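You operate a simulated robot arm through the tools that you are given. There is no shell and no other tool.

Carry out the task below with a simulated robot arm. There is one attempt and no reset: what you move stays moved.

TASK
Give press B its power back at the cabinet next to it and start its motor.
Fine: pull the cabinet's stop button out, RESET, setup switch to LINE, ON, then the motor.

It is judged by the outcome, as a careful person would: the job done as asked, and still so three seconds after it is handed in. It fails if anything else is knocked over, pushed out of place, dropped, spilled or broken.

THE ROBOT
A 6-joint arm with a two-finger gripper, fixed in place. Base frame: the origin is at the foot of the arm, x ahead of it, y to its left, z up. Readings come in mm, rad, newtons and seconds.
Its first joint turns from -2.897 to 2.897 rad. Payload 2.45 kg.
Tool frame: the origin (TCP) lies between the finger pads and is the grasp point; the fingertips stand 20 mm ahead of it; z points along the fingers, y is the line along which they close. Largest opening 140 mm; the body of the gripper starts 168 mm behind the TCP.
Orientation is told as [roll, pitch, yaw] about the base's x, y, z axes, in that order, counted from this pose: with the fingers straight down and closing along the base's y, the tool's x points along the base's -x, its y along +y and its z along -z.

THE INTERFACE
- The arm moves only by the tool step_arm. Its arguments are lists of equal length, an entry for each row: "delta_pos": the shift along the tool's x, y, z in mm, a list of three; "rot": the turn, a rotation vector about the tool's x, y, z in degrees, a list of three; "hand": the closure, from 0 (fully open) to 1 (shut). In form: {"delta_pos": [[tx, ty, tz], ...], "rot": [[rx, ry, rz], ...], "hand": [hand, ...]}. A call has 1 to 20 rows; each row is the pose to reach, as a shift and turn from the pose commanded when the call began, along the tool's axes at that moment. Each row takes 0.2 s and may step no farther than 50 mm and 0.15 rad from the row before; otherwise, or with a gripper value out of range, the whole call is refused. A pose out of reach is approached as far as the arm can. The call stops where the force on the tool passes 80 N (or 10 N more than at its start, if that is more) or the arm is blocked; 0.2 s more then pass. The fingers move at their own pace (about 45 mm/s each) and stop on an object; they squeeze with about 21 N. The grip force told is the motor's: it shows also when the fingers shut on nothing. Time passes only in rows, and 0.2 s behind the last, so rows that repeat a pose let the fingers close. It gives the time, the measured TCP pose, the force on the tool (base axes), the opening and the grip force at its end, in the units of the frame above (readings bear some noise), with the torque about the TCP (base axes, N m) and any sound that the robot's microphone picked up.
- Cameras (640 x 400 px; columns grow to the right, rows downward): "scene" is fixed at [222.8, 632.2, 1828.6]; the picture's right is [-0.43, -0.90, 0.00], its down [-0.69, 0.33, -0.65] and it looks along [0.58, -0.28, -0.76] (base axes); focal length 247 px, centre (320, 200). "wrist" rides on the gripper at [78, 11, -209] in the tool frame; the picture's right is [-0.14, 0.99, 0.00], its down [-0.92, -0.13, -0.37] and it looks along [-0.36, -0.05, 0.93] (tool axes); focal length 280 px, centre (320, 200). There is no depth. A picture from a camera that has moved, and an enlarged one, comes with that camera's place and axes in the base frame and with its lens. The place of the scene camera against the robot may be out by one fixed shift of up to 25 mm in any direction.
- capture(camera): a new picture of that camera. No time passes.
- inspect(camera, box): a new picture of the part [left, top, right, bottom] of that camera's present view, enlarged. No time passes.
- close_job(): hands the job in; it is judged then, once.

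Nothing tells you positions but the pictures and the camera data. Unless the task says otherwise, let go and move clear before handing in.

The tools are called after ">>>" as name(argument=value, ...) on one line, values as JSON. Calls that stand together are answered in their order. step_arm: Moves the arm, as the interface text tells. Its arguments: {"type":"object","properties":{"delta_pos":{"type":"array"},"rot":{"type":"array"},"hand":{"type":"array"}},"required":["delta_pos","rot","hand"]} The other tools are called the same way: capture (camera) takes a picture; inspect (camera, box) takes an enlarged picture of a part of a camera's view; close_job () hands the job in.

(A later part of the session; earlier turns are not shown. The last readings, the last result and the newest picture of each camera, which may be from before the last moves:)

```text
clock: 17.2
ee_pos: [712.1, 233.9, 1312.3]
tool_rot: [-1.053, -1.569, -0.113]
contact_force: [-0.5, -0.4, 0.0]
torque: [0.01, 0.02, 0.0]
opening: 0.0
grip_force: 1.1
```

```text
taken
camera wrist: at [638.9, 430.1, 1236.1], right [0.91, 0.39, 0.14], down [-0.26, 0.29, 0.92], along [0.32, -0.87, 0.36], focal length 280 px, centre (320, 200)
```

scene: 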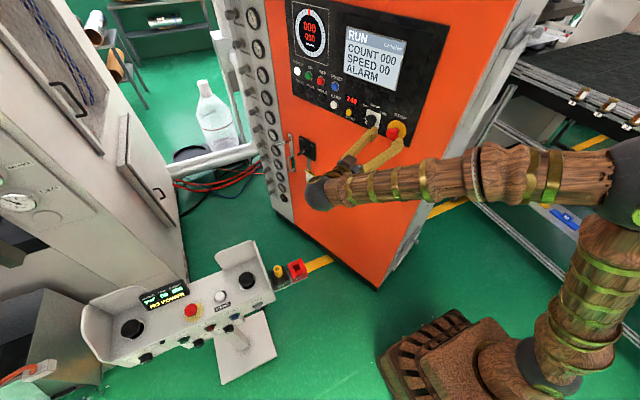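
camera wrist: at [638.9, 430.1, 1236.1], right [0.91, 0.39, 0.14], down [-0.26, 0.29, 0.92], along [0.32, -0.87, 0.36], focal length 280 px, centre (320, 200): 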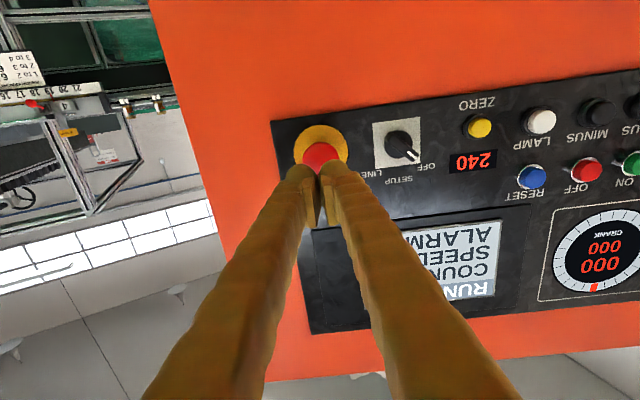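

The fingers are closed and clear. I'll measure RESET, OFF and ON from this unobstructed view.

>>> inspect(camera="wrist", box=[450, 80, 640, 220])

>>> inspect(camera="wrist", box=[360, 110, 440, 190])

```text
2.86 times, centred on (545, 150) of wrist
camera zoom: at [638.9, 430.1, 1236.1], right [0.91, 0.39, 0.14], down [-0.26, 0.29, 0.92], along [0.32, -0.87, 0.36], focal length 801 px, centre (-323, 343)
```

zoom: 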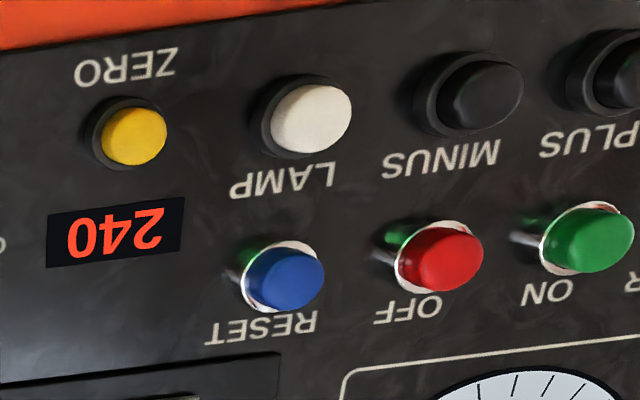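

```text
5.00 times, centred on (400, 150) of wrist
camera zoom: at [638.9, 430.1, 1236.1], right [0.91, 0.39, 0.14], down [-0.26, 0.29, 0.92], along [0.32, -0.87, 0.36], focal length 1402 px, centre (-80, 450)
```

zoom: 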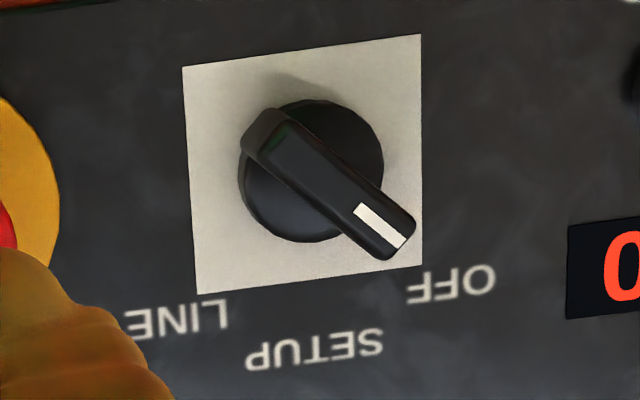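

RESET is at (1023, 206, 1382), OFF at (1088, 235, 1382), ON at (1148, 260, 1382), their caps about 12 mm proud of the panel. These are far out for a square approach, so I'll swing the tool 22° in yaw and 15° up, and stop 60 mm off RESET.

>>> step_arm(delta_pos=[[-8, 34, 5], [-17, 69, 12], [-25, 103, 20], [-34, 137, 30], [-42, 172, 42], [-51, 206, 55], [-59, 240, 68], [-67.5, 274.6, 81.5], [-67.5, 274.6, 81.5]], rot=[[-2.7, -1.85, 0.35], [-5.4, -3.7, 0.7], [-8.1, -5.5, 1.06], [-10.8, -7.4, 1.4], [-13.5, -9.2, 1.8], [-16.2, -11.1, 2.1], [-18.9, -13, 2.5], [-21.6, -14.8, 2.84], [-21.6, -14.8, 2.84]], hand=[1, 1, 1, 1, 1, 1, 1, 1, 1])

>>> capture(camera="wrist")

>>> capture(camera="scene")

```text
clock: 19.2
ee_pos: [995.2, 266.9, 1383.1]
tool_rot: [-3.138, -1.31, 2.353]
contact_force: [0.1, 0.0, 0.9]
torque: [-0.02, 0.05, -0.01]
opening: 0.2
grip_force: 21.3
```

```text
taken
camera wrist: at [874.6, 403.2, 1254.0], right [0.68, 0.73, 0.13], down [-0.51, 0.33, 0.79], along [0.53, -0.6, 0.59], focal length 280 px, centre (320, 200)
```

wrist: 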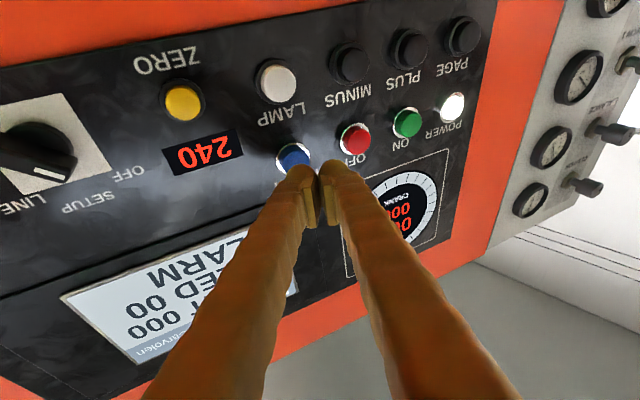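

```text
taken
```

scene: 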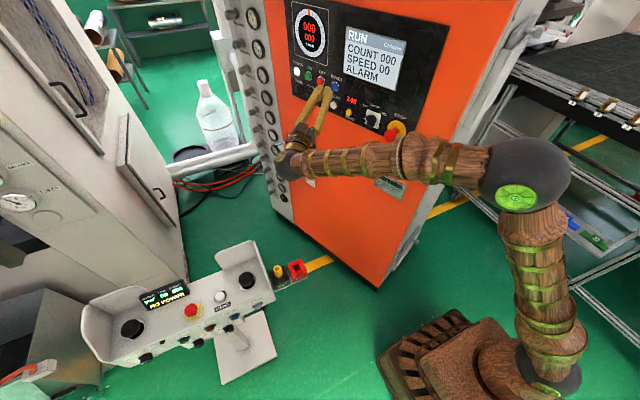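

The arm reached it without touching anything. Checking the alignment of the closed fingertips with RESET.

>>> inspect(camera="wrist", box=[240, 100, 440, 230])

>>> inspect(camera="scene", box=[284, 50, 380, 130])

```text
3.08 times, centred on (340, 165) of wrist
camera zoom: at [874.6, 403.2, 1254.0], right [0.68, 0.73, 0.13], down [-0.51, 0.33, 0.79], along [0.53, -0.6, 0.59], focal length 863 px, centre (258, 308)
```

zoom: 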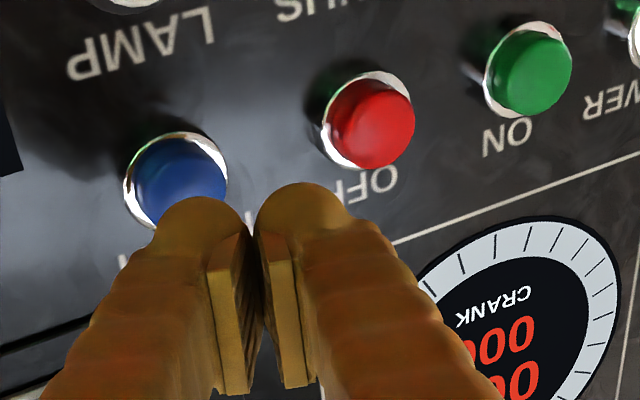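

```text
5.00 times, centred on (332, 90) of scene
camera zoom: at [222.8, 632.2, 1828.6], right [-0.43, -0.9, 0.0], down [-0.69, 0.33, -0.65], along [0.58, -0.28, -0.76], focal length 1237 px, centre (260, 750)
```

zoom: 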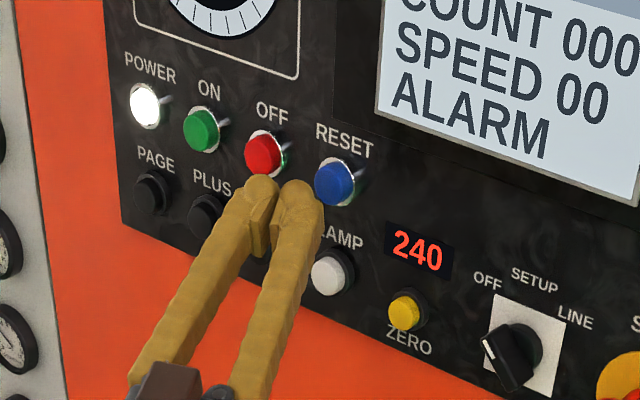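

My computed position matches the picture within a pixel. I'll advance along the panel normal, first to just short of contact.

>>> step_arm(delta_pos=[[2.4, -3.7, 9], [4.8, -7.3, 18], [7.2, -11, 27], [9.1, -13.9, 34.2], [9.1, -13.9, 34.2]], rot=[[0, 0, 0], [0, 0, 0], [0, 0, 0], [0, 0, 0], [0, 0, 0]], hand=[1, 1, 1, 1, 1])

>>> inspect(camera="wrist", box=[240, 100, 440, 230])

>>> inspect(camera="scene", box=[304, 60, 364, 110])

```text
clock: 20.4
ee_pos: [1012.2, 232.6, 1380.9]
tool_rot: [-3.136, -1.311, 2.35]
contact_force: [-0.2, 1.7, -0.2]
torque: [0.0, 0.04, 0.01]
opening: 0.3
grip_force: 21.3
heard: click
```

```text
3.08 times, centred on (340, 165) of wrist
camera zoom: at [890.6, 368.5, 1251.4], right [0.68, 0.73, 0.13], down [-0.51, 0.33, 0.8], along [0.53, -0.6, 0.59], focal length 863 px, centre (258, 308)
```

zoom: 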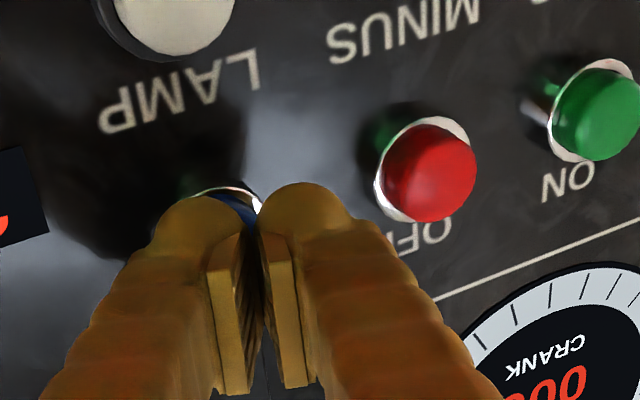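

```text
8.00 times, centred on (334, 85) of scene
camera zoom: at [222.8, 632.2, 1828.6], right [-0.43, -0.9, 0.0], down [-0.69, 0.33, -0.65], along [0.58, -0.28, -0.76], focal length 1979 px, centre (208, 1120)
```

zoom: 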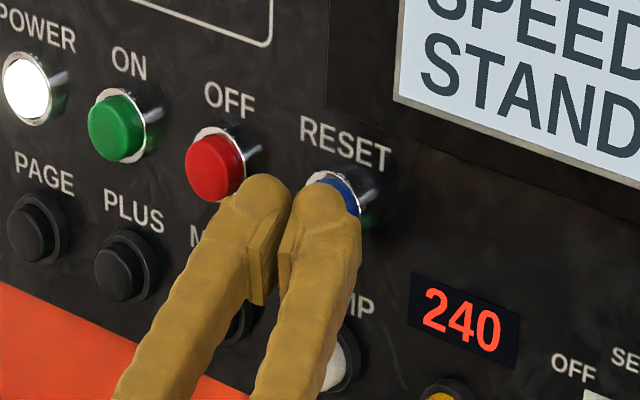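

A click was heard and the display changed from ALARM to "STAND…", so RESET took. I'll back straight off and read the display.

>>> step_arm(delta_pos=[[-4.8, 7.3, -18], [-12, 18.3, -45], [-21.5, 33, -81], [-28.7, 44, -108]], rot=[[0, 0, 0], [0, 0, 0], [0, 0, 0], [0, 0, 0]], hand=[1, 1, 1, 1])

>>> capture(camera="wrist")

>>> inspect(camera="scene", box=[270, 0, 430, 150])

>>> inspect(camera="scene", box=[80, 230, 340, 390])

```text
clock: 21.4
ee_pos: [964.2, 343.5, 1380.1]
tool_rot: [-3.137, -1.309, 2.351]
contact_force: [-0.7, -0.4, -0.4]
torque: [-0.02, -0.02, -0.02]
opening: 0.0
grip_force: 21.2
```

```text
taken
camera wrist: at [843.4, 479.8, 1252.0], right [0.68, 0.73, 0.13], down [-0.51, 0.33, 0.79], along [0.53, -0.6, 0.59], focal length 280 px, centre (320, 200)
```

wrist: 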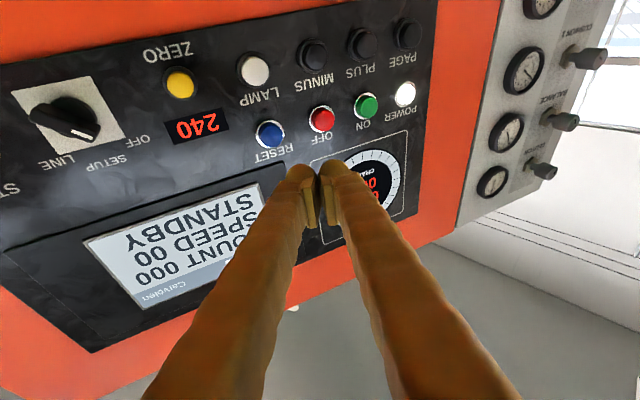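

```text
2.67 times, centred on (350, 75) of scene
camera zoom: at [222.8, 632.2, 1828.6], right [-0.43, -0.9, 0.0], down [-0.69, 0.33, -0.65], along [0.58, -0.28, -0.76], focal length 660 px, centre (240, 533)
```

zoom: 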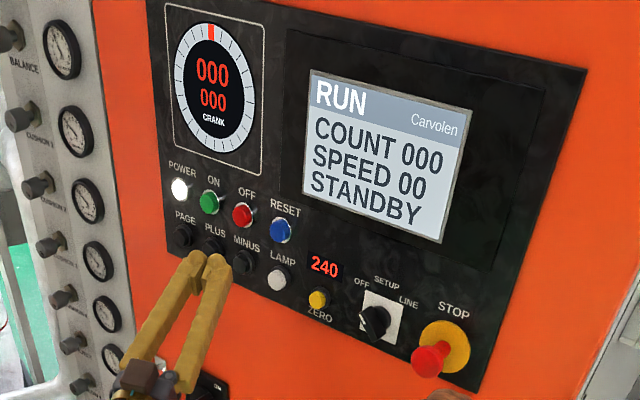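

```text
2.46 times, centred on (210, 310) of scene
camera zoom: at [222.8, 632.2, 1828.6], right [-0.43, -0.9, 0.0], down [-0.69, 0.33, -0.65], along [0.58, -0.28, -0.76], focal length 609 px, centre (591, -71)
```

zoom: 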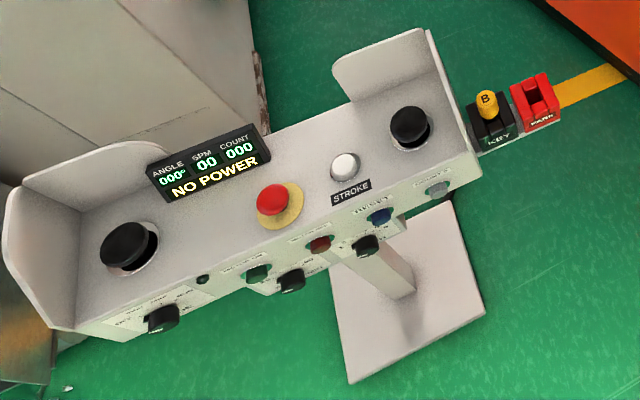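

Cabinet B now shows STANDBY. Next is the SETUP switch: its bar is about 46 mm long, at 45° up-left, front face about 32 mm proud. I'll return to a square pose in front of it.

>>> step_arm(delta_pos=[[12, -36, -6], [24, -72, -12], [36, -108, -18.5], [48, -144, -25], [60.1, -180, -31.1], [60.1, -180, -31.1]], rot=[[4.3, 2.96, -0.57], [8.6, 5.9, -1.1], [13, 8.9, -1.7], [17.3, 11.8, -2.3], [21.6, 14.8, -2.84], [21.6, 14.8, -2.84]], hand=[1, 1, 1, 0.643, 0.643, 0.643])

>>> step_arm(delta_pos=[[0, 0, 0], [0, 0, 0], [0, 0, 0], [0, 0, 0], [0, 0, 0], [0, 0, 0], [0, 0, 0]], rot=[[0, 0, -7.5], [0, 0, -15], [0, 0, -22.5], [0, 0, -30], [0, 0, -37.5], [0, 0, -45], [0, 0, -45]], hand=[0.643, 0.643, 0.643, 0.643, 0.643, 0.643, 0.643])

>>> capture(camera="wrist")

>>> capture(camera="scene")

```text
clock: 22.8
ee_pos: [825.0, 225.1, 1313.8]
tool_rot: [-0.923, -1.569, -0.24]
contact_force: [0.5, -1.0, 0.6]
torque: [0.01, 0.01, 0.02]
opening: 49.9
grip_force: 0.1
```

```text
clock: 24.4
ee_pos: [825.9, 226.6, 1315.0]
tool_rot: [-1.57, -0.78, 0.404]
contact_force: [-0.2, 0.5, 0.5]
torque: [-0.02, -0.02, 0.0]
opening: 50.1
grip_force: 0.0
```

```text
taken
camera wrist: at [699.7, 399.1, 1251.5], right [0.73, 0.32, -0.61], down [0.37, 0.56, 0.74], along [0.57, -0.77, 0.29], focal length 280 px, centre (320, 200)
```

wrist: 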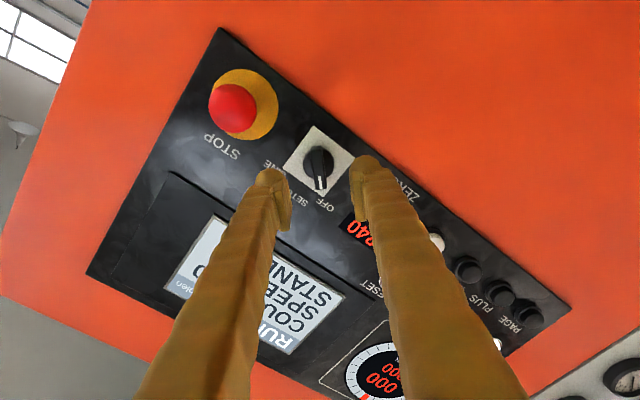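

```text
taken
```

scene: 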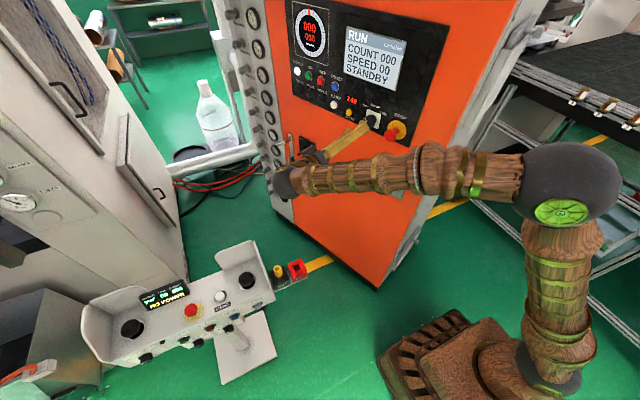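

The fingers now lie across the switch bar at 45°. Checking the alignment.

>>> inspect(camera="wrist", box=[250, 100, 390, 220])

>>> inspect(camera="scene", box=[340, 90, 420, 150])

```text
3.33 times, centred on (320, 160) of wrist
camera zoom: at [699.7, 399.1, 1251.5], right [0.73, 0.32, -0.61], down [0.37, 0.56, 0.74], along [0.57, -0.77, 0.29], focal length 935 px, centre (320, 333)
```

zoom: 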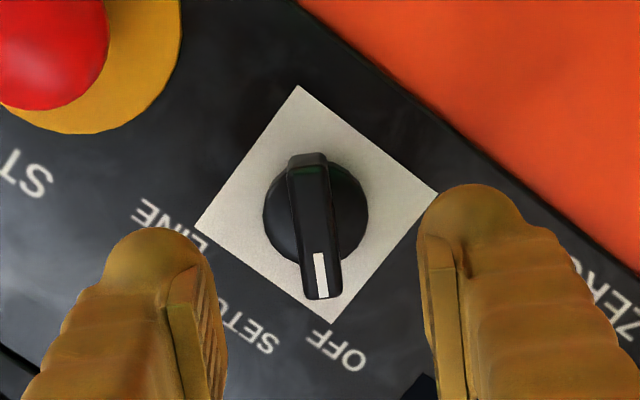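

```text
6.67 times, centred on (380, 120) of scene
camera zoom: at [222.8, 632.2, 1828.6], right [-0.43, -0.9, 0.0], down [-0.69, 0.33, -0.65], along [0.58, -0.28, -0.76], focal length 1649 px, centre (-80, 733)
```

zoom: 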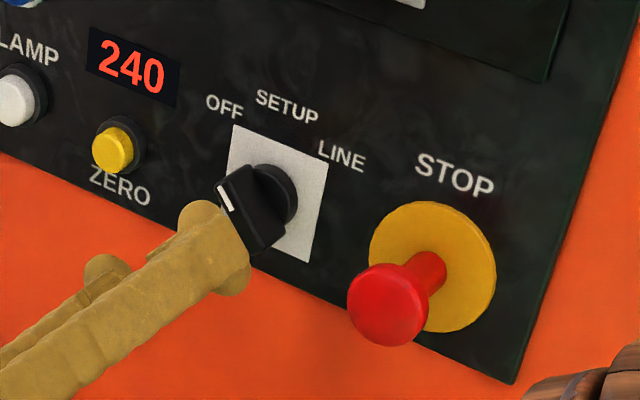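

The knob is centred within 1.6 mm; I'll correct that, advance 68 mm so the tips flank the bar (about 20 mm off the panel), then check before closing.

>>> step_arm(delta_pos=[[0, -1, 20], [0, -1.6, 40], [0, -1.6, 55], [0, -1.6, 64], [0, -1.6, 68], [0, -1.6, 68]], rot=[[0, 0, 0], [0, 0, 0], [0, 0, 0], [0, 0, 0], [0, 0, 0], [0, 0, 0]], hand=[0.643, 0.643, 0.643, 0.643, 0.643, 0.643])

>>> inspect(camera="wrist", box=[250, 100, 390, 220])

>>> inspect(camera="scene", box=[340, 90, 420, 150])

```text
clock: 25.8
ee_pos: [852.3, 163.6, 1315.6]
tool_rot: [-1.571, -0.783, 0.405]
contact_force: [0.4, 0.0, 0.7]
torque: [-0.02, -0.01, 0.03]
opening: 49.9
grip_force: 0.2
```

```text
3.33 times, centred on (320, 160) of wrist
camera zoom: at [725.4, 336.4, 1253.3], right [0.73, 0.32, -0.6], down [0.37, 0.56, 0.74], along [0.57, -0.77, 0.29], focal length 935 px, centre (320, 333)
```

zoom: 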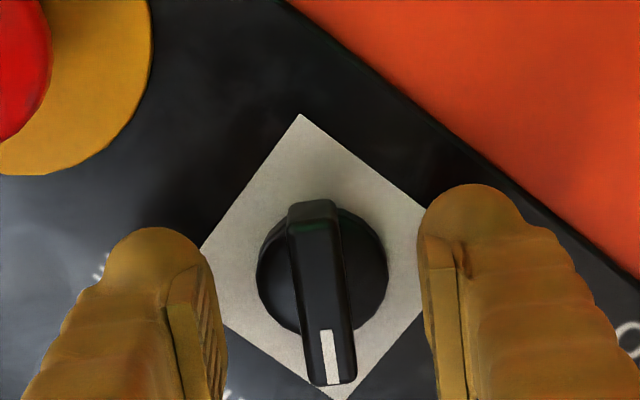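

```text
6.67 times, centred on (380, 120) of scene
camera zoom: at [222.8, 632.2, 1828.6], right [-0.43, -0.9, 0.0], down [-0.69, 0.33, -0.65], along [0.58, -0.28, -0.76], focal length 1649 px, centre (-80, 733)
```

zoom: 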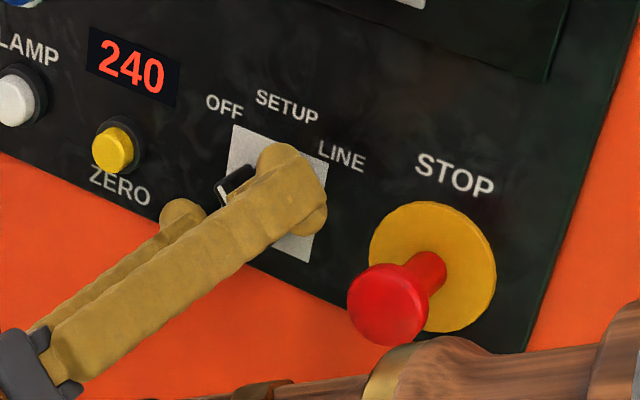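

Centred well. Closing on the bar.

>>> step_arm(delta_pos=[[0, 0, 0], [0, 0, 0], [0, 0, 0], [0, 0, 0], [0, 0, 0]], rot=[[0, 0, 0], [0, 0, 0], [0, 0, 0], [0, 0, 0], [0, 0, 0]], hand=[0.8, 1, 1, 1, 1])

>>> inspect(camera="wrist", box=[250, 100, 390, 220])

```text
clock: 27.0
ee_pos: [852.0, 162.2, 1316.3]
tool_rot: [-1.571, -0.783, 0.408]
contact_force: [10.0, 3.2, -7.6]
torque: [0.01, -0.04, 0.18]
opening: 12.1
grip_force: 39.1
```

```text
3.33 times, centred on (320, 160) of wrist
camera zoom: at [725.7, 336.7, 1252.9], right [0.73, 0.32, -0.6], down [0.37, 0.56, 0.74], along [0.57, -0.77, 0.29], focal length 935 px, centre (320, 333)
```

zoom: 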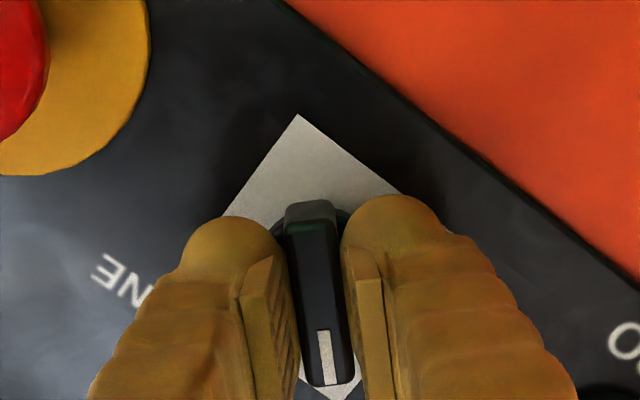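

The bar is held (12 mm). I'll turn it clockwise (tool +z), first 45°, and check that it follows.

>>> step_arm(delta_pos=[[0, 0.5, 0], [0, 0.5, 0], [0, 0.5, 0], [0, 0.5, 0], [0, 0.5, 0], [0, 0.5, 0], [0, 0.5, 0], [0, 0.5, 0]], rot=[[0, 0, 0], [0, 0, 7.5], [0, 0, 15], [0, 0, 22.5], [0, 0, 30], [0, 0, 37.5], [0, 0, 45], [0, 0, 45]], hand=[1, 1, 1, 1, 1, 1, 1, 1])

>>> inspect(camera="wrist", box=[250, 100, 390, 220])

>>> inspect(camera="scene", box=[340, 90, 420, 150])

```text
clock: 28.8
ee_pos: [852.1, 163.4, 1314.8]
tool_rot: [1.376, -1.569, -2.539]
contact_force: [9.0, 5.3, 17.4]
torque: [-0.15, -0.07, 0.12]
opening: 12.1
grip_force: 38.8
```

```text
3.33 times, centred on (320, 160) of wrist
camera zoom: at [779.5, 359.6, 1237.4], right [0.91, 0.39, 0.14], down [-0.26, 0.29, 0.92], along [0.32, -0.87, 0.36], focal length 935 px, centre (320, 333)
```

zoom: 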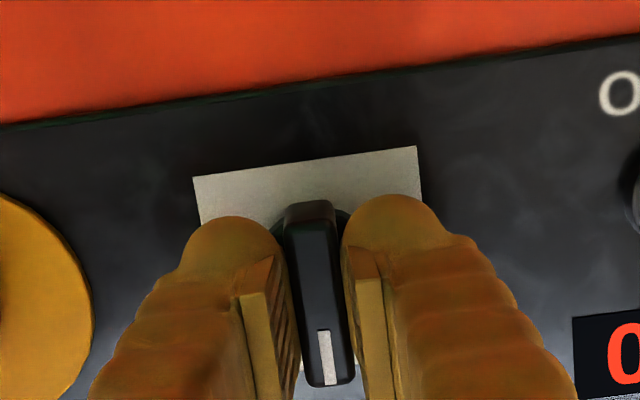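

```text
6.67 times, centred on (380, 120) of scene
camera zoom: at [222.8, 632.2, 1828.6], right [-0.43, -0.9, 0.0], down [-0.69, 0.33, -0.65], along [0.58, -0.28, -0.76], focal length 1649 px, centre (-80, 733)
```

zoom: 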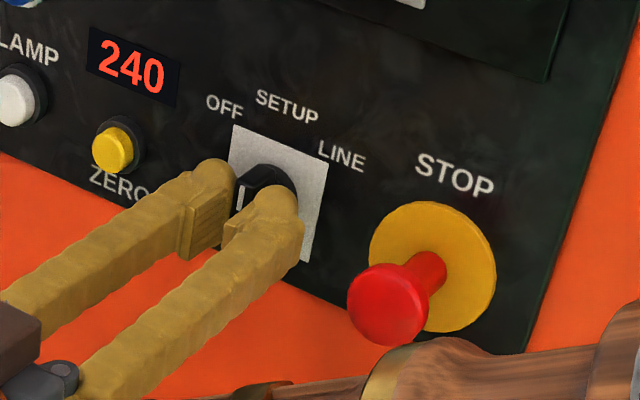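

The bar followed the fingers and now stands upright, with low forces. Turning the other 45° to LINE.

>>> step_arm(delta_pos=[[0, 0, 0], [0, 0, 0], [0, 0, 0], [0, 0, 0], [0, 0, 0], [0, 0, 0], [0, 0, 0]], rot=[[0, 0, 7.5], [0, 0, 15], [0, 0, 22.5], [0, 0, 30], [0, 0, 37.5], [0, 0, 45], [0, 0, 45]], hand=[1, 1, 1, 1, 1, 1, 1])

>>> inspect(camera="wrist", box=[250, 100, 390, 220])

>>> inspect(camera="scene", box=[340, 90, 420, 150])

>>> inspect(camera="scene", box=[270, 0, 430, 100])

```text
clock: 30.4
ee_pos: [852.7, 163.0, 1314.4]
tool_rot: [1.571, -0.786, -2.735]
contact_force: [-17.2, 1.8, 23.2]
torque: [-0.22, -0.09, -0.2]
opening: 12.2
grip_force: 39.0
```

```text
3.33 times, centred on (320, 160) of wrist
camera zoom: at [827.5, 380.2, 1267.9], right [0.55, 0.24, 0.8], down [-0.83, 0.05, 0.56], along [0.1, -0.97, 0.22], focal length 935 px, centre (320, 333)
```

zoom: 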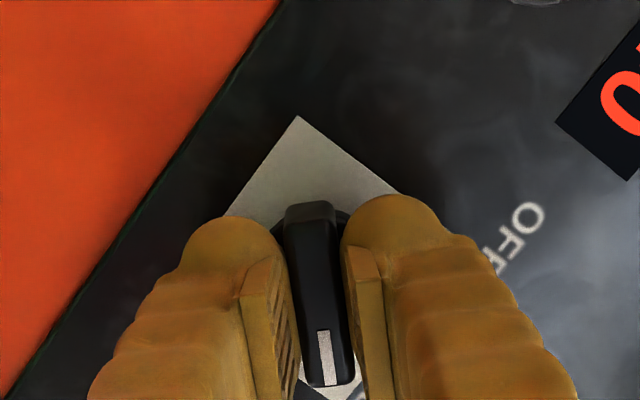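

```text
6.67 times, centred on (380, 120) of scene
camera zoom: at [222.8, 632.2, 1828.6], right [-0.43, -0.9, 0.0], down [-0.69, 0.33, -0.65], along [0.58, -0.28, -0.76], focal length 1649 px, centre (-80, 733)
```

zoom: 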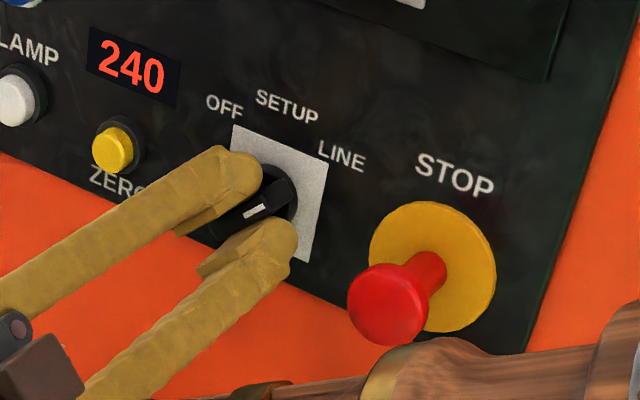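

```text
4.00 times, centred on (350, 50) of scene
camera zoom: at [222.8, 632.2, 1828.6], right [-0.43, -0.9, 0.0], down [-0.69, 0.33, -0.65], along [0.58, -0.28, -0.76], focal length 990 px, centre (200, 800)
```

zoom: 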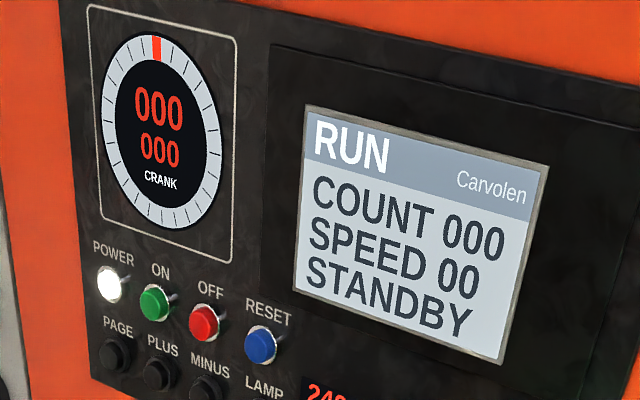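

The pointer is now at about 45° right, towards LINE. I'll let go, back off and check where it rests.

>>> step_arm(delta_pos=[[0, 0, 0], [0, 0, 0], [0, 0, 0], [0, 0, -30], [0, 0, -70], [0, 0, -70]], rot=[[0, 0, 0], [0, 0, 0], [0, 0, 0], [0, 0, 0], [0, 0, 0], [0, 0, 0]], hand=[0.643, 0.643, 0.643, 0.643, 0.643, 0.643])

>>> inspect(camera="wrist", box=[230, 90, 410, 230])

>>> inspect(camera="scene", box=[340, 90, 420, 150])

```text
clock: 31.8
ee_pos: [824.2, 226.3, 1315.0]
tool_rot: [1.569, -0.787, -2.736]
contact_force: [0.2, -0.2, -0.2]
torque: [-0.01, 0.04, 0.0]
opening: 50.0
grip_force: 0.2
```

```text
2.86 times, centred on (320, 160) of wrist
camera zoom: at [800.4, 443.9, 1266.4], right [0.56, 0.24, 0.8], down [-0.83, 0.05, 0.56], along [0.1, -0.97, 0.22], focal length 801 px, centre (320, 314)
```

zoom: 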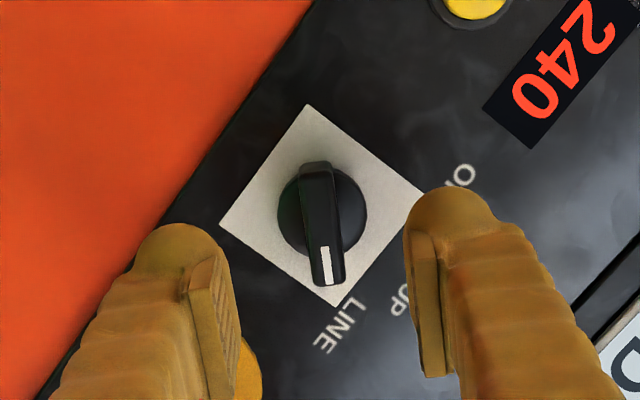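

```text
6.67 times, centred on (380, 120) of scene
camera zoom: at [222.8, 632.2, 1828.6], right [-0.43, -0.9, 0.0], down [-0.69, 0.33, -0.65], along [0.58, -0.28, -0.76], focal length 1649 px, centre (-80, 733)
```

zoom: 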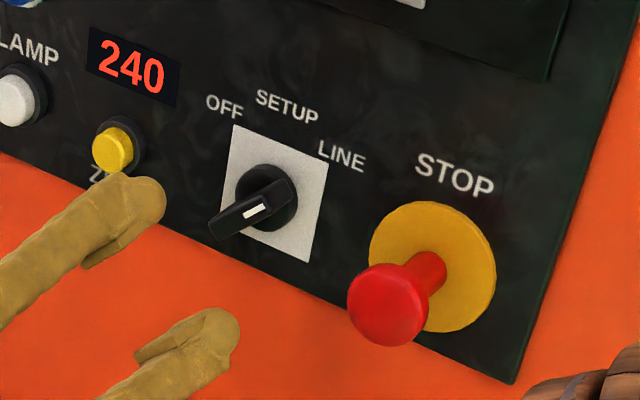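

The switch rests on LINE. Now I'll roll the tool back, close the fingers and swing out to a standoff in front of ON, using a more oblique pose for reach.

>>> step_arm(delta_pos=[[0, 0, -10], [0, 0, -20], [0, 0, -20], [0, 0, -20], [0, 0, -20], [0, 0, -20], [0, 0, -20]], rot=[[0, 0, -7.5], [0, 0, -15], [0, 0, -22.5], [0, 0, -30], [0, 0, -37.5], [0, 0, -45], [0, 0, -45]], hand=[0.8, 1, 1, 1, 1, 1, 1])

>>> step_arm(delta_pos=[[-8, 38, 2], [-17, 76, 5], [-25, 114, 9], [-33, 152, 14], [-42, 190, 20], [-50, 228, 26], [-58, 266, 33], [-67, 304, 40], [-67, 304, 40]], rot=[[-5.1, -3, 1.1], [-10.3, -6, 2.3], [-15.4, -9, 3.4], [-20.5, -12, 4.6], [-25.6, -14.9, 5.7], [-30.8, -17.9, 6.8], [-35.9, -20.9, 8], [-41, -23.9, 9.1], [-41, -23.9, 9.1]], hand=[1, 1, 1, 1, 1, 1, 1, 1, 1])

>>> capture(camera="wrist")

>>> capture(camera="scene")

```text
clock: 33.4
ee_pos: [818.7, 245.6, 1315.7]
tool_rot: [-1.322, -1.568, 0.156]
contact_force: [-0.1, 0.5, 0.4]
torque: [0.01, -0.01, -0.03]
opening: 0.0
grip_force: 20.4
```

```text
clock: 35.4
ee_pos: [1112.2, 328.2, 1381.4]
tool_rot: [-3.14, -1.135, 2.705]
contact_force: [0.7, 0.0, -1.5]
torque: [-0.01, -0.02, 0.01]
opening: 0.0
grip_force: 20.9
```

```text
taken
camera wrist: at [975.5, 404.3, 1222.5], right [0.37, 0.92, 0.12], down [-0.71, 0.19, 0.68], along [0.6, -0.34, 0.72], focal length 280 px, centre (320, 200)
```

wrist: 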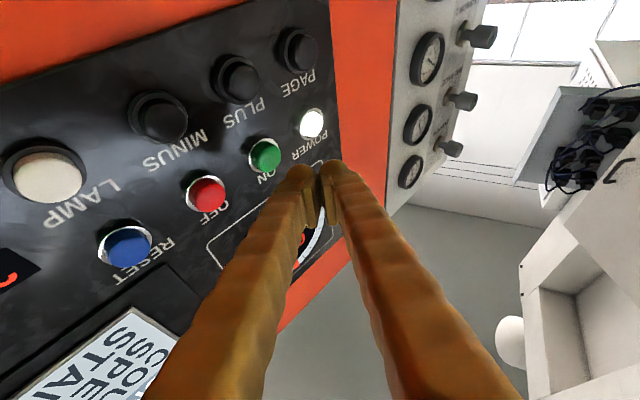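

```text
taken
```

scene: 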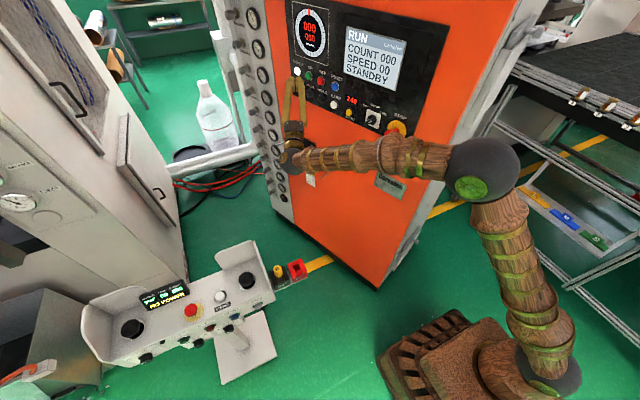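

Reached the standoff cleanly. Checking where the tips are relative to ON.

>>> inspect(camera="wrist", box=[180, 90, 380, 230])

>>> inspect(camera="scene", box=[280, 50, 360, 110])

```text
2.86 times, centred on (280, 160) of wrist
camera zoom: at [975.5, 404.3, 1222.5], right [0.37, 0.92, 0.12], down [-0.71, 0.19, 0.68], along [0.6, -0.34, 0.72], focal length 801 px, centre (434, 314)
```

zoom: 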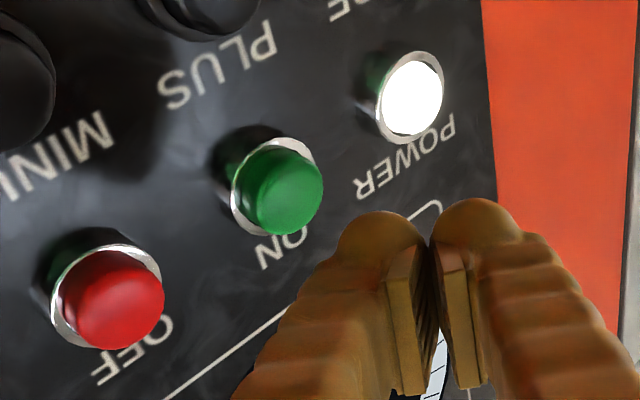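

```text
6.67 times, centred on (320, 80) of scene
camera zoom: at [222.8, 632.2, 1828.6], right [-0.43, -0.9, 0.0], down [-0.69, 0.33, -0.65], along [0.58, -0.28, -0.76], focal length 1649 px, centre (320, 1000)
```

zoom: 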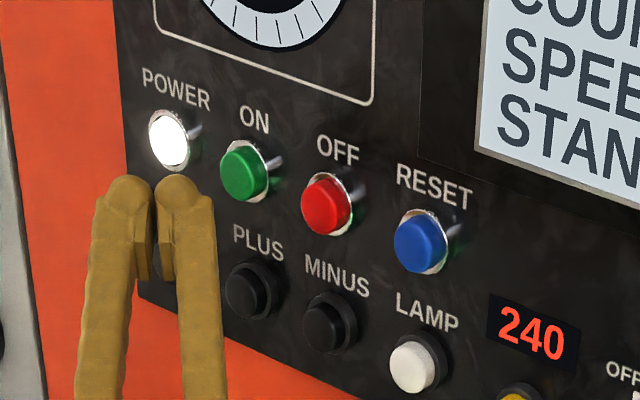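

Position matches the prediction. I'll advance along the panel normal to just before the expected contact, then in small steps until it clicks.

>>> step_arm(delta_pos=[[3.8, -8, 8.1], [7.6, -16, 16.2], [10.1, -21.3, 21.7], [12, -25.3, 25.7], [12, -25.3, 25.7]], rot=[[0, 0, 0], [0, 0, 0], [0, 0, 0], [0, 0, 0], [0, 0, 0]], hand=[1, 1, 1, 1, 1])

>>> inspect(camera="wrist", box=[180, 90, 380, 230])

>>> inspect(camera="scene", box=[280, 50, 360, 110])

```text
clock: 36.6
ee_pos: [1128.2, 294.4, 1380.8]
tool_rot: [-3.14, -1.137, 2.704]
contact_force: [0.5, 0.2, -0.5]
torque: [0.01, 0.0, -0.03]
opening: 0.1
grip_force: 21.0
```

```text
2.86 times, centred on (280, 160) of wrist
camera zoom: at [990.2, 370.2, 1222.3], right [0.37, 0.92, 0.12], down [-0.71, 0.19, 0.68], along [0.6, -0.34, 0.72], focal length 801 px, centre (434, 314)
```

zoom: 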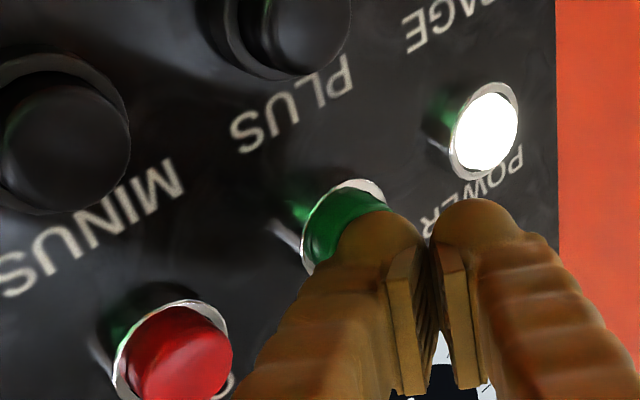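

```text
6.67 times, centred on (320, 80) of scene
camera zoom: at [222.8, 632.2, 1828.6], right [-0.43, -0.9, 0.0], down [-0.69, 0.33, -0.65], along [0.58, -0.28, -0.76], focal length 1649 px, centre (320, 1000)
```

zoom: 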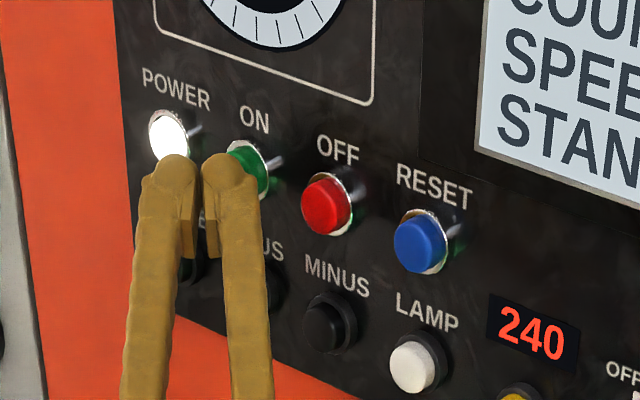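

The leading finger is over ON and not touching yet. Continuing in 2 mm steps.

>>> step_arm(delta_pos=[[0.6, -1.3, 1.4], [1.3, -2.7, 2.7], [1.9, -4, 4.1], [2.5, -5.3, 5.4], [2.5, -5.3, 5.4]], rot=[[0, 0, 0], [0, 0, 0], [0, 0, 0], [0, 0, 0], [0, 0, 0]], hand=[1, 1, 1, 1, 1])

>>> inspect(camera="scene", box=[270, 0, 430, 110])

>>> inspect(camera="wrist", box=[180, 90, 380, 230])

```text
clock: 37.8
ee_pos: [1129.0, 285.9, 1380.3]
tool_rot: [-3.14, -1.137, 2.703]
contact_force: [0.6, 0.7, -0.1]
torque: [-0.02, -0.03, -0.03]
opening: 0.1
grip_force: 21.5
```

```text
3.64 times, centred on (350, 55) of scene
camera zoom: at [222.8, 632.2, 1828.6], right [-0.43, -0.9, 0.0], down [-0.69, 0.33, -0.65], along [0.58, -0.28, -0.76], focal length 900 px, centre (211, 727)
```

zoom: 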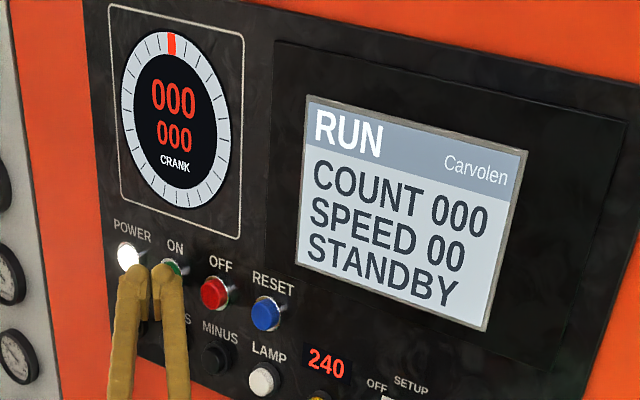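

```text
2.86 times, centred on (280, 160) of wrist
camera zoom: at [993.1, 363.2, 1221.9], right [0.37, 0.92, 0.12], down [-0.71, 0.19, 0.68], along [0.6, -0.34, 0.72], focal length 801 px, centre (434, 314)
```

zoom: 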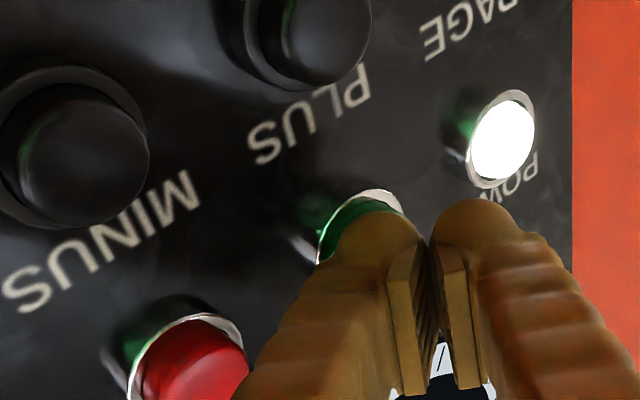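

No contact yet. A few more millimetres.

>>> step_arm(delta_pos=[[0.5, -1, 1], [0.95, -2, 2], [1.4, -3, 3], [1.4, -3, 3]], rot=[[0, 0, 0], [0, 0, 0], [0, 0, 0], [0, 0, 0]], hand=[1, 1, 1, 1])

>>> inspect(camera="scene", box=[270, 0, 430, 110])

```text
clock: 38.8
ee_pos: [1131.1, 282.4, 1381.2]
tool_rot: [-3.139, -1.136, 2.703]
contact_force: [-1.3, 2.3, -1.2]
torque: [0.03, 0.01, 0.01]
opening: 0.0
grip_force: 21.1
heard: click
```

```text
3.64 times, centred on (350, 55) of scene
camera zoom: at [222.8, 632.2, 1828.6], right [-0.43, -0.9, 0.0], down [-0.69, 0.33, -0.65], along [0.58, -0.28, -0.76], focal length 900 px, centre (211, 727)
```

zoom: 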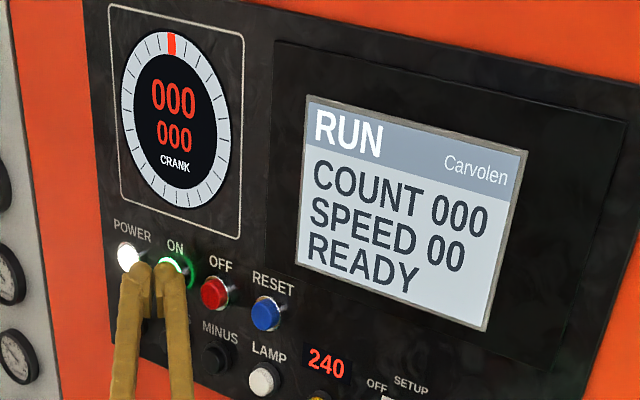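

Click: the display reads READY and ON is lit. I'll back straight off the panel and then look at the console.

>>> step_arm(delta_pos=[[-6.3, 13.3, -13.5], [-15.8, 33.3, -33.8], [-28.4, 59.9, -60.9], [-41, 86.5, -88], [-41, 86.5, -88]], rot=[[0, 0, 0], [0, 0, 0], [0, 0, 0], [0, 0, 0], [0, 0, 0]], hand=[1, 1, 1, 1, 1])

>>> capture(camera="scene")

>>> inspect(camera="scene", box=[80, 230, 340, 390])

>>> inspect(camera="scene", box=[270, 0, 430, 150])

```text
clock: 40.0
ee_pos: [1079.7, 404.1, 1381.1]
tool_rot: [-3.141, -1.136, 2.702]
contact_force: [1.3, -0.2, -0.3]
torque: [0.03, -0.01, -0.01]
opening: 0.0
grip_force: 21.7
```

```text
taken
```

scene: 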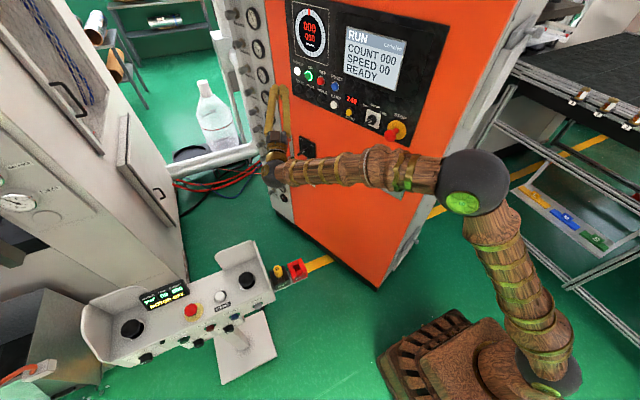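

```text
2.46 times, centred on (210, 310) of scene
camera zoom: at [222.8, 632.2, 1828.6], right [-0.43, -0.9, 0.0], down [-0.69, 0.33, -0.65], along [0.58, -0.28, -0.76], focal length 609 px, centre (591, -71)
```

zoom: 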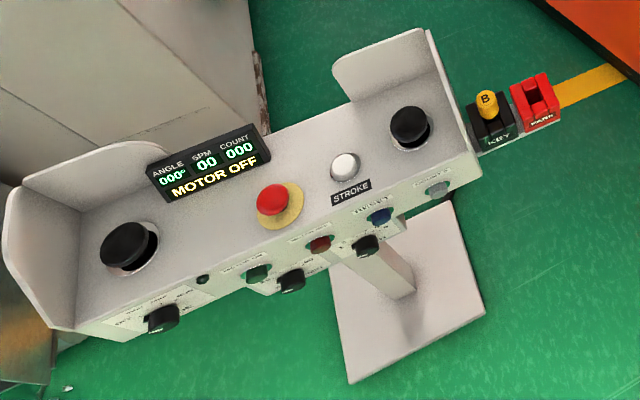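

```text
2.67 times, centred on (350, 75) of scene
camera zoom: at [222.8, 632.2, 1828.6], right [-0.43, -0.9, 0.0], down [-0.69, 0.33, -0.65], along [0.58, -0.28, -0.76], focal length 660 px, centre (240, 533)
```

zoom: 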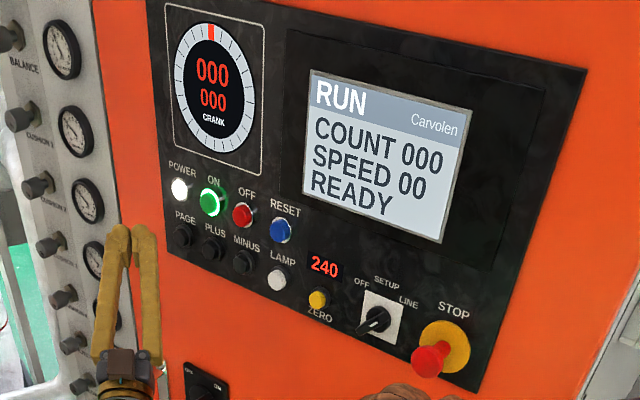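

The console now reads MOTOR OFF and the cabinet READY, so power is back. MOTOR ON on the console front is roughly at (607, 1014, 790), its face looking towards -x. I'll withdraw from the cabinet and swing over to view the console from the front.

>>> step_arm(delta_pos=[[-8.5, 0.7, -39.6], [-17, 1.4, -79], [-25.7, 2, -119], [-34.2, 2.8, -158.6], [-42.8, 3.4, -198], [-51.3, 4.1, -238], [-60, 4.8, -277.5], [-68.4, 5.5, -317], [-77, 6.2, -356.8]], rot=[[-1.6, 2.8, 0.4], [-3.3, 5.5, 0.7], [-4.9, 8.3, 1.1], [-6.6, 11.1, 1.5], [-8.2, 13.8, 1.8], [-9.9, 16.6, 2.2], [-11.5, 19.4, 2.6], [-13.2, 22.1, 2.9], [-14.8, 24.9, 3.3]], hand=[1, 1, 1, 1, 1, 1, 1, 1, 1])

>>> capture(camera="scene")

```text
clock: 42.0
ee_pos: [759.5, 558.3, 1300.9]
tool_rot: [0.198, -1.568, -0.37]
contact_force: [-0.5, 0.6, -0.7]
torque: [0.01, -0.01, -0.02]
opening: 0.0
grip_force: 21.0
```

```text
taken
```

scene: 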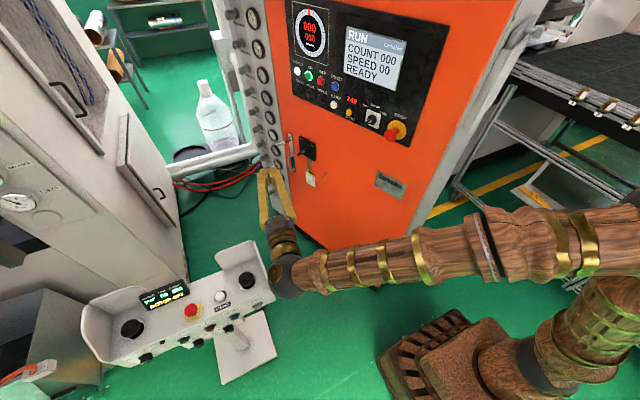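

All clear. Continuing to the viewing pose in front of and above the console.

>>> step_arm(delta_pos=[[22.7, 16.3, -33.3], [45.5, 32.6, -66.7], [68.2, 48.8, -100], [90.9, 65.1, -133.3], [113.6, 81.4, -166.7], [136.4, 97.7, -200], [159, 114, -233.4], [181.8, 130.3, -266.7], [204.5, 146.5, -300], [227.3, 162.8, -333.4], [250, 179.1, -366.7], [250, 179.1, -366.7]], rot=[[-1.7, 4.5, -0.8], [-3.4, 9, -1.6], [-5.1, 13.5, -2.4], [-6.8, 18, -3.2], [-8.5, 22.5, -4], [-10.2, 27, -4.7], [-11.9, 31.5, -5.5], [-13.6, 36, -6.3], [-15.3, 40.5, -7.1], [-17, 45, -7.9], [-18.7, 49.5, -8.7], [-18.7, 49.5, -8.7]], hand=[1, 1, 1, 1, 1, 1, 1, 1, 1, 1, 1, 1])

>>> capture(camera="wrist")

>>> capture(camera="scene")

```text
clock: 44.6
ee_pos: [433.1, 797.9, 1056.1]
tool_rot: [0.0, -0.695, 0.175]
contact_force: [-0.3, -0.7, 0.2]
torque: [0.02, -0.05, 0.02]
opening: 0.1
grip_force: 21.3
```

```text
taken
camera wrist: at [238.5, 774.3, 1165.5], right [-0.07, 0.99, 0.09], down [0.49, -0.04, 0.87], along [0.87, 0.1, -0.48], focal length 280 px, centre (320, 200)
```

wrist: 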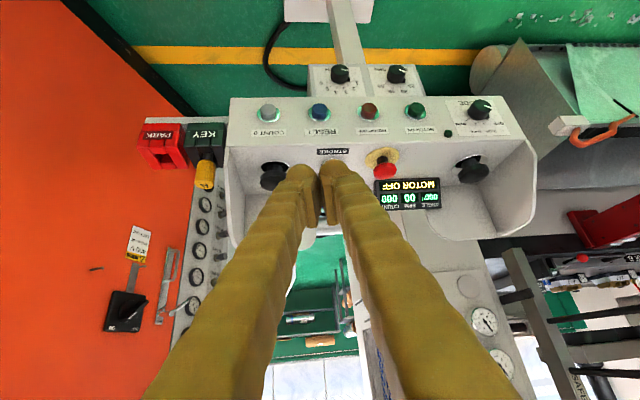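

```text
taken
```

scene: 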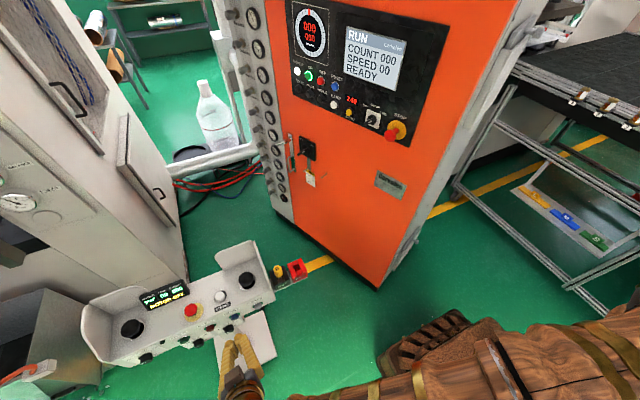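

The wrist camera now sees the console front with MOTOR ON between MOTOR OFF and the small lamp by the MODE knob. Zooming in to measure and read the labels.

>>> inspect(camera="wrist", box=[340, 80, 520, 200])

>>> inspect(camera="wrist", box=[230, 60, 410, 180])

>>> inspect(camera="scene", box=[110, 300, 238, 380])

```text
3.33 times, centred on (430, 140) of wrist
camera zoom: at [238.5, 774.3, 1165.5], right [-0.07, 0.99, 0.09], down [0.49, -0.04, 0.87], along [0.87, 0.1, -0.48], focal length 935 px, centre (-47, 400)
```

zoom: 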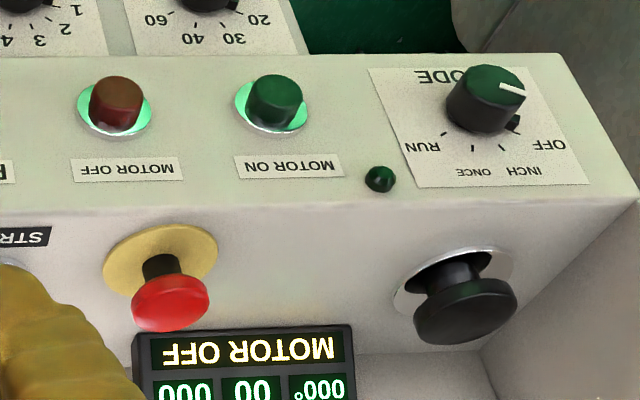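

```text
3.33 times, centred on (320, 120) of wrist
camera zoom: at [238.5, 774.3, 1165.5], right [-0.07, 0.99, 0.09], down [0.49, -0.04, 0.87], along [0.87, 0.1, -0.48], focal length 935 px, centre (320, 467)
```

zoom: 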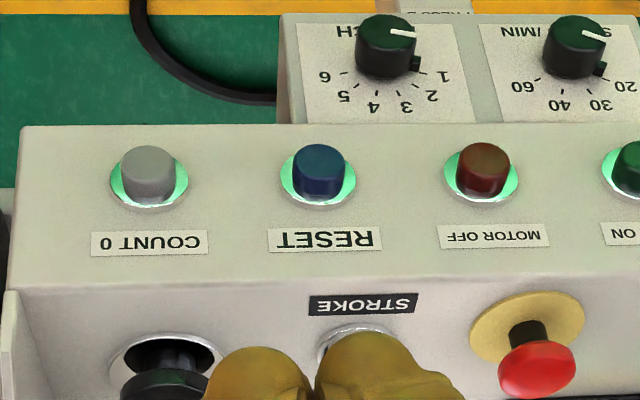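

```text
5.00 times, centred on (174, 340) of scene
camera zoom: at [222.8, 632.2, 1828.6], right [-0.43, -0.9, 0.0], down [-0.69, 0.33, -0.65], along [0.58, -0.28, -0.76], focal length 1237 px, centre (1050, -500)
```

zoom: 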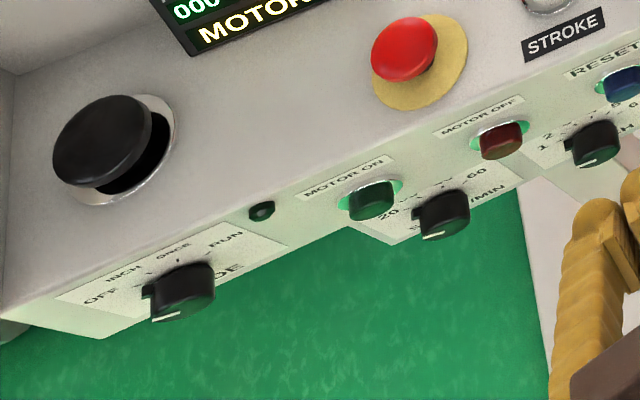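

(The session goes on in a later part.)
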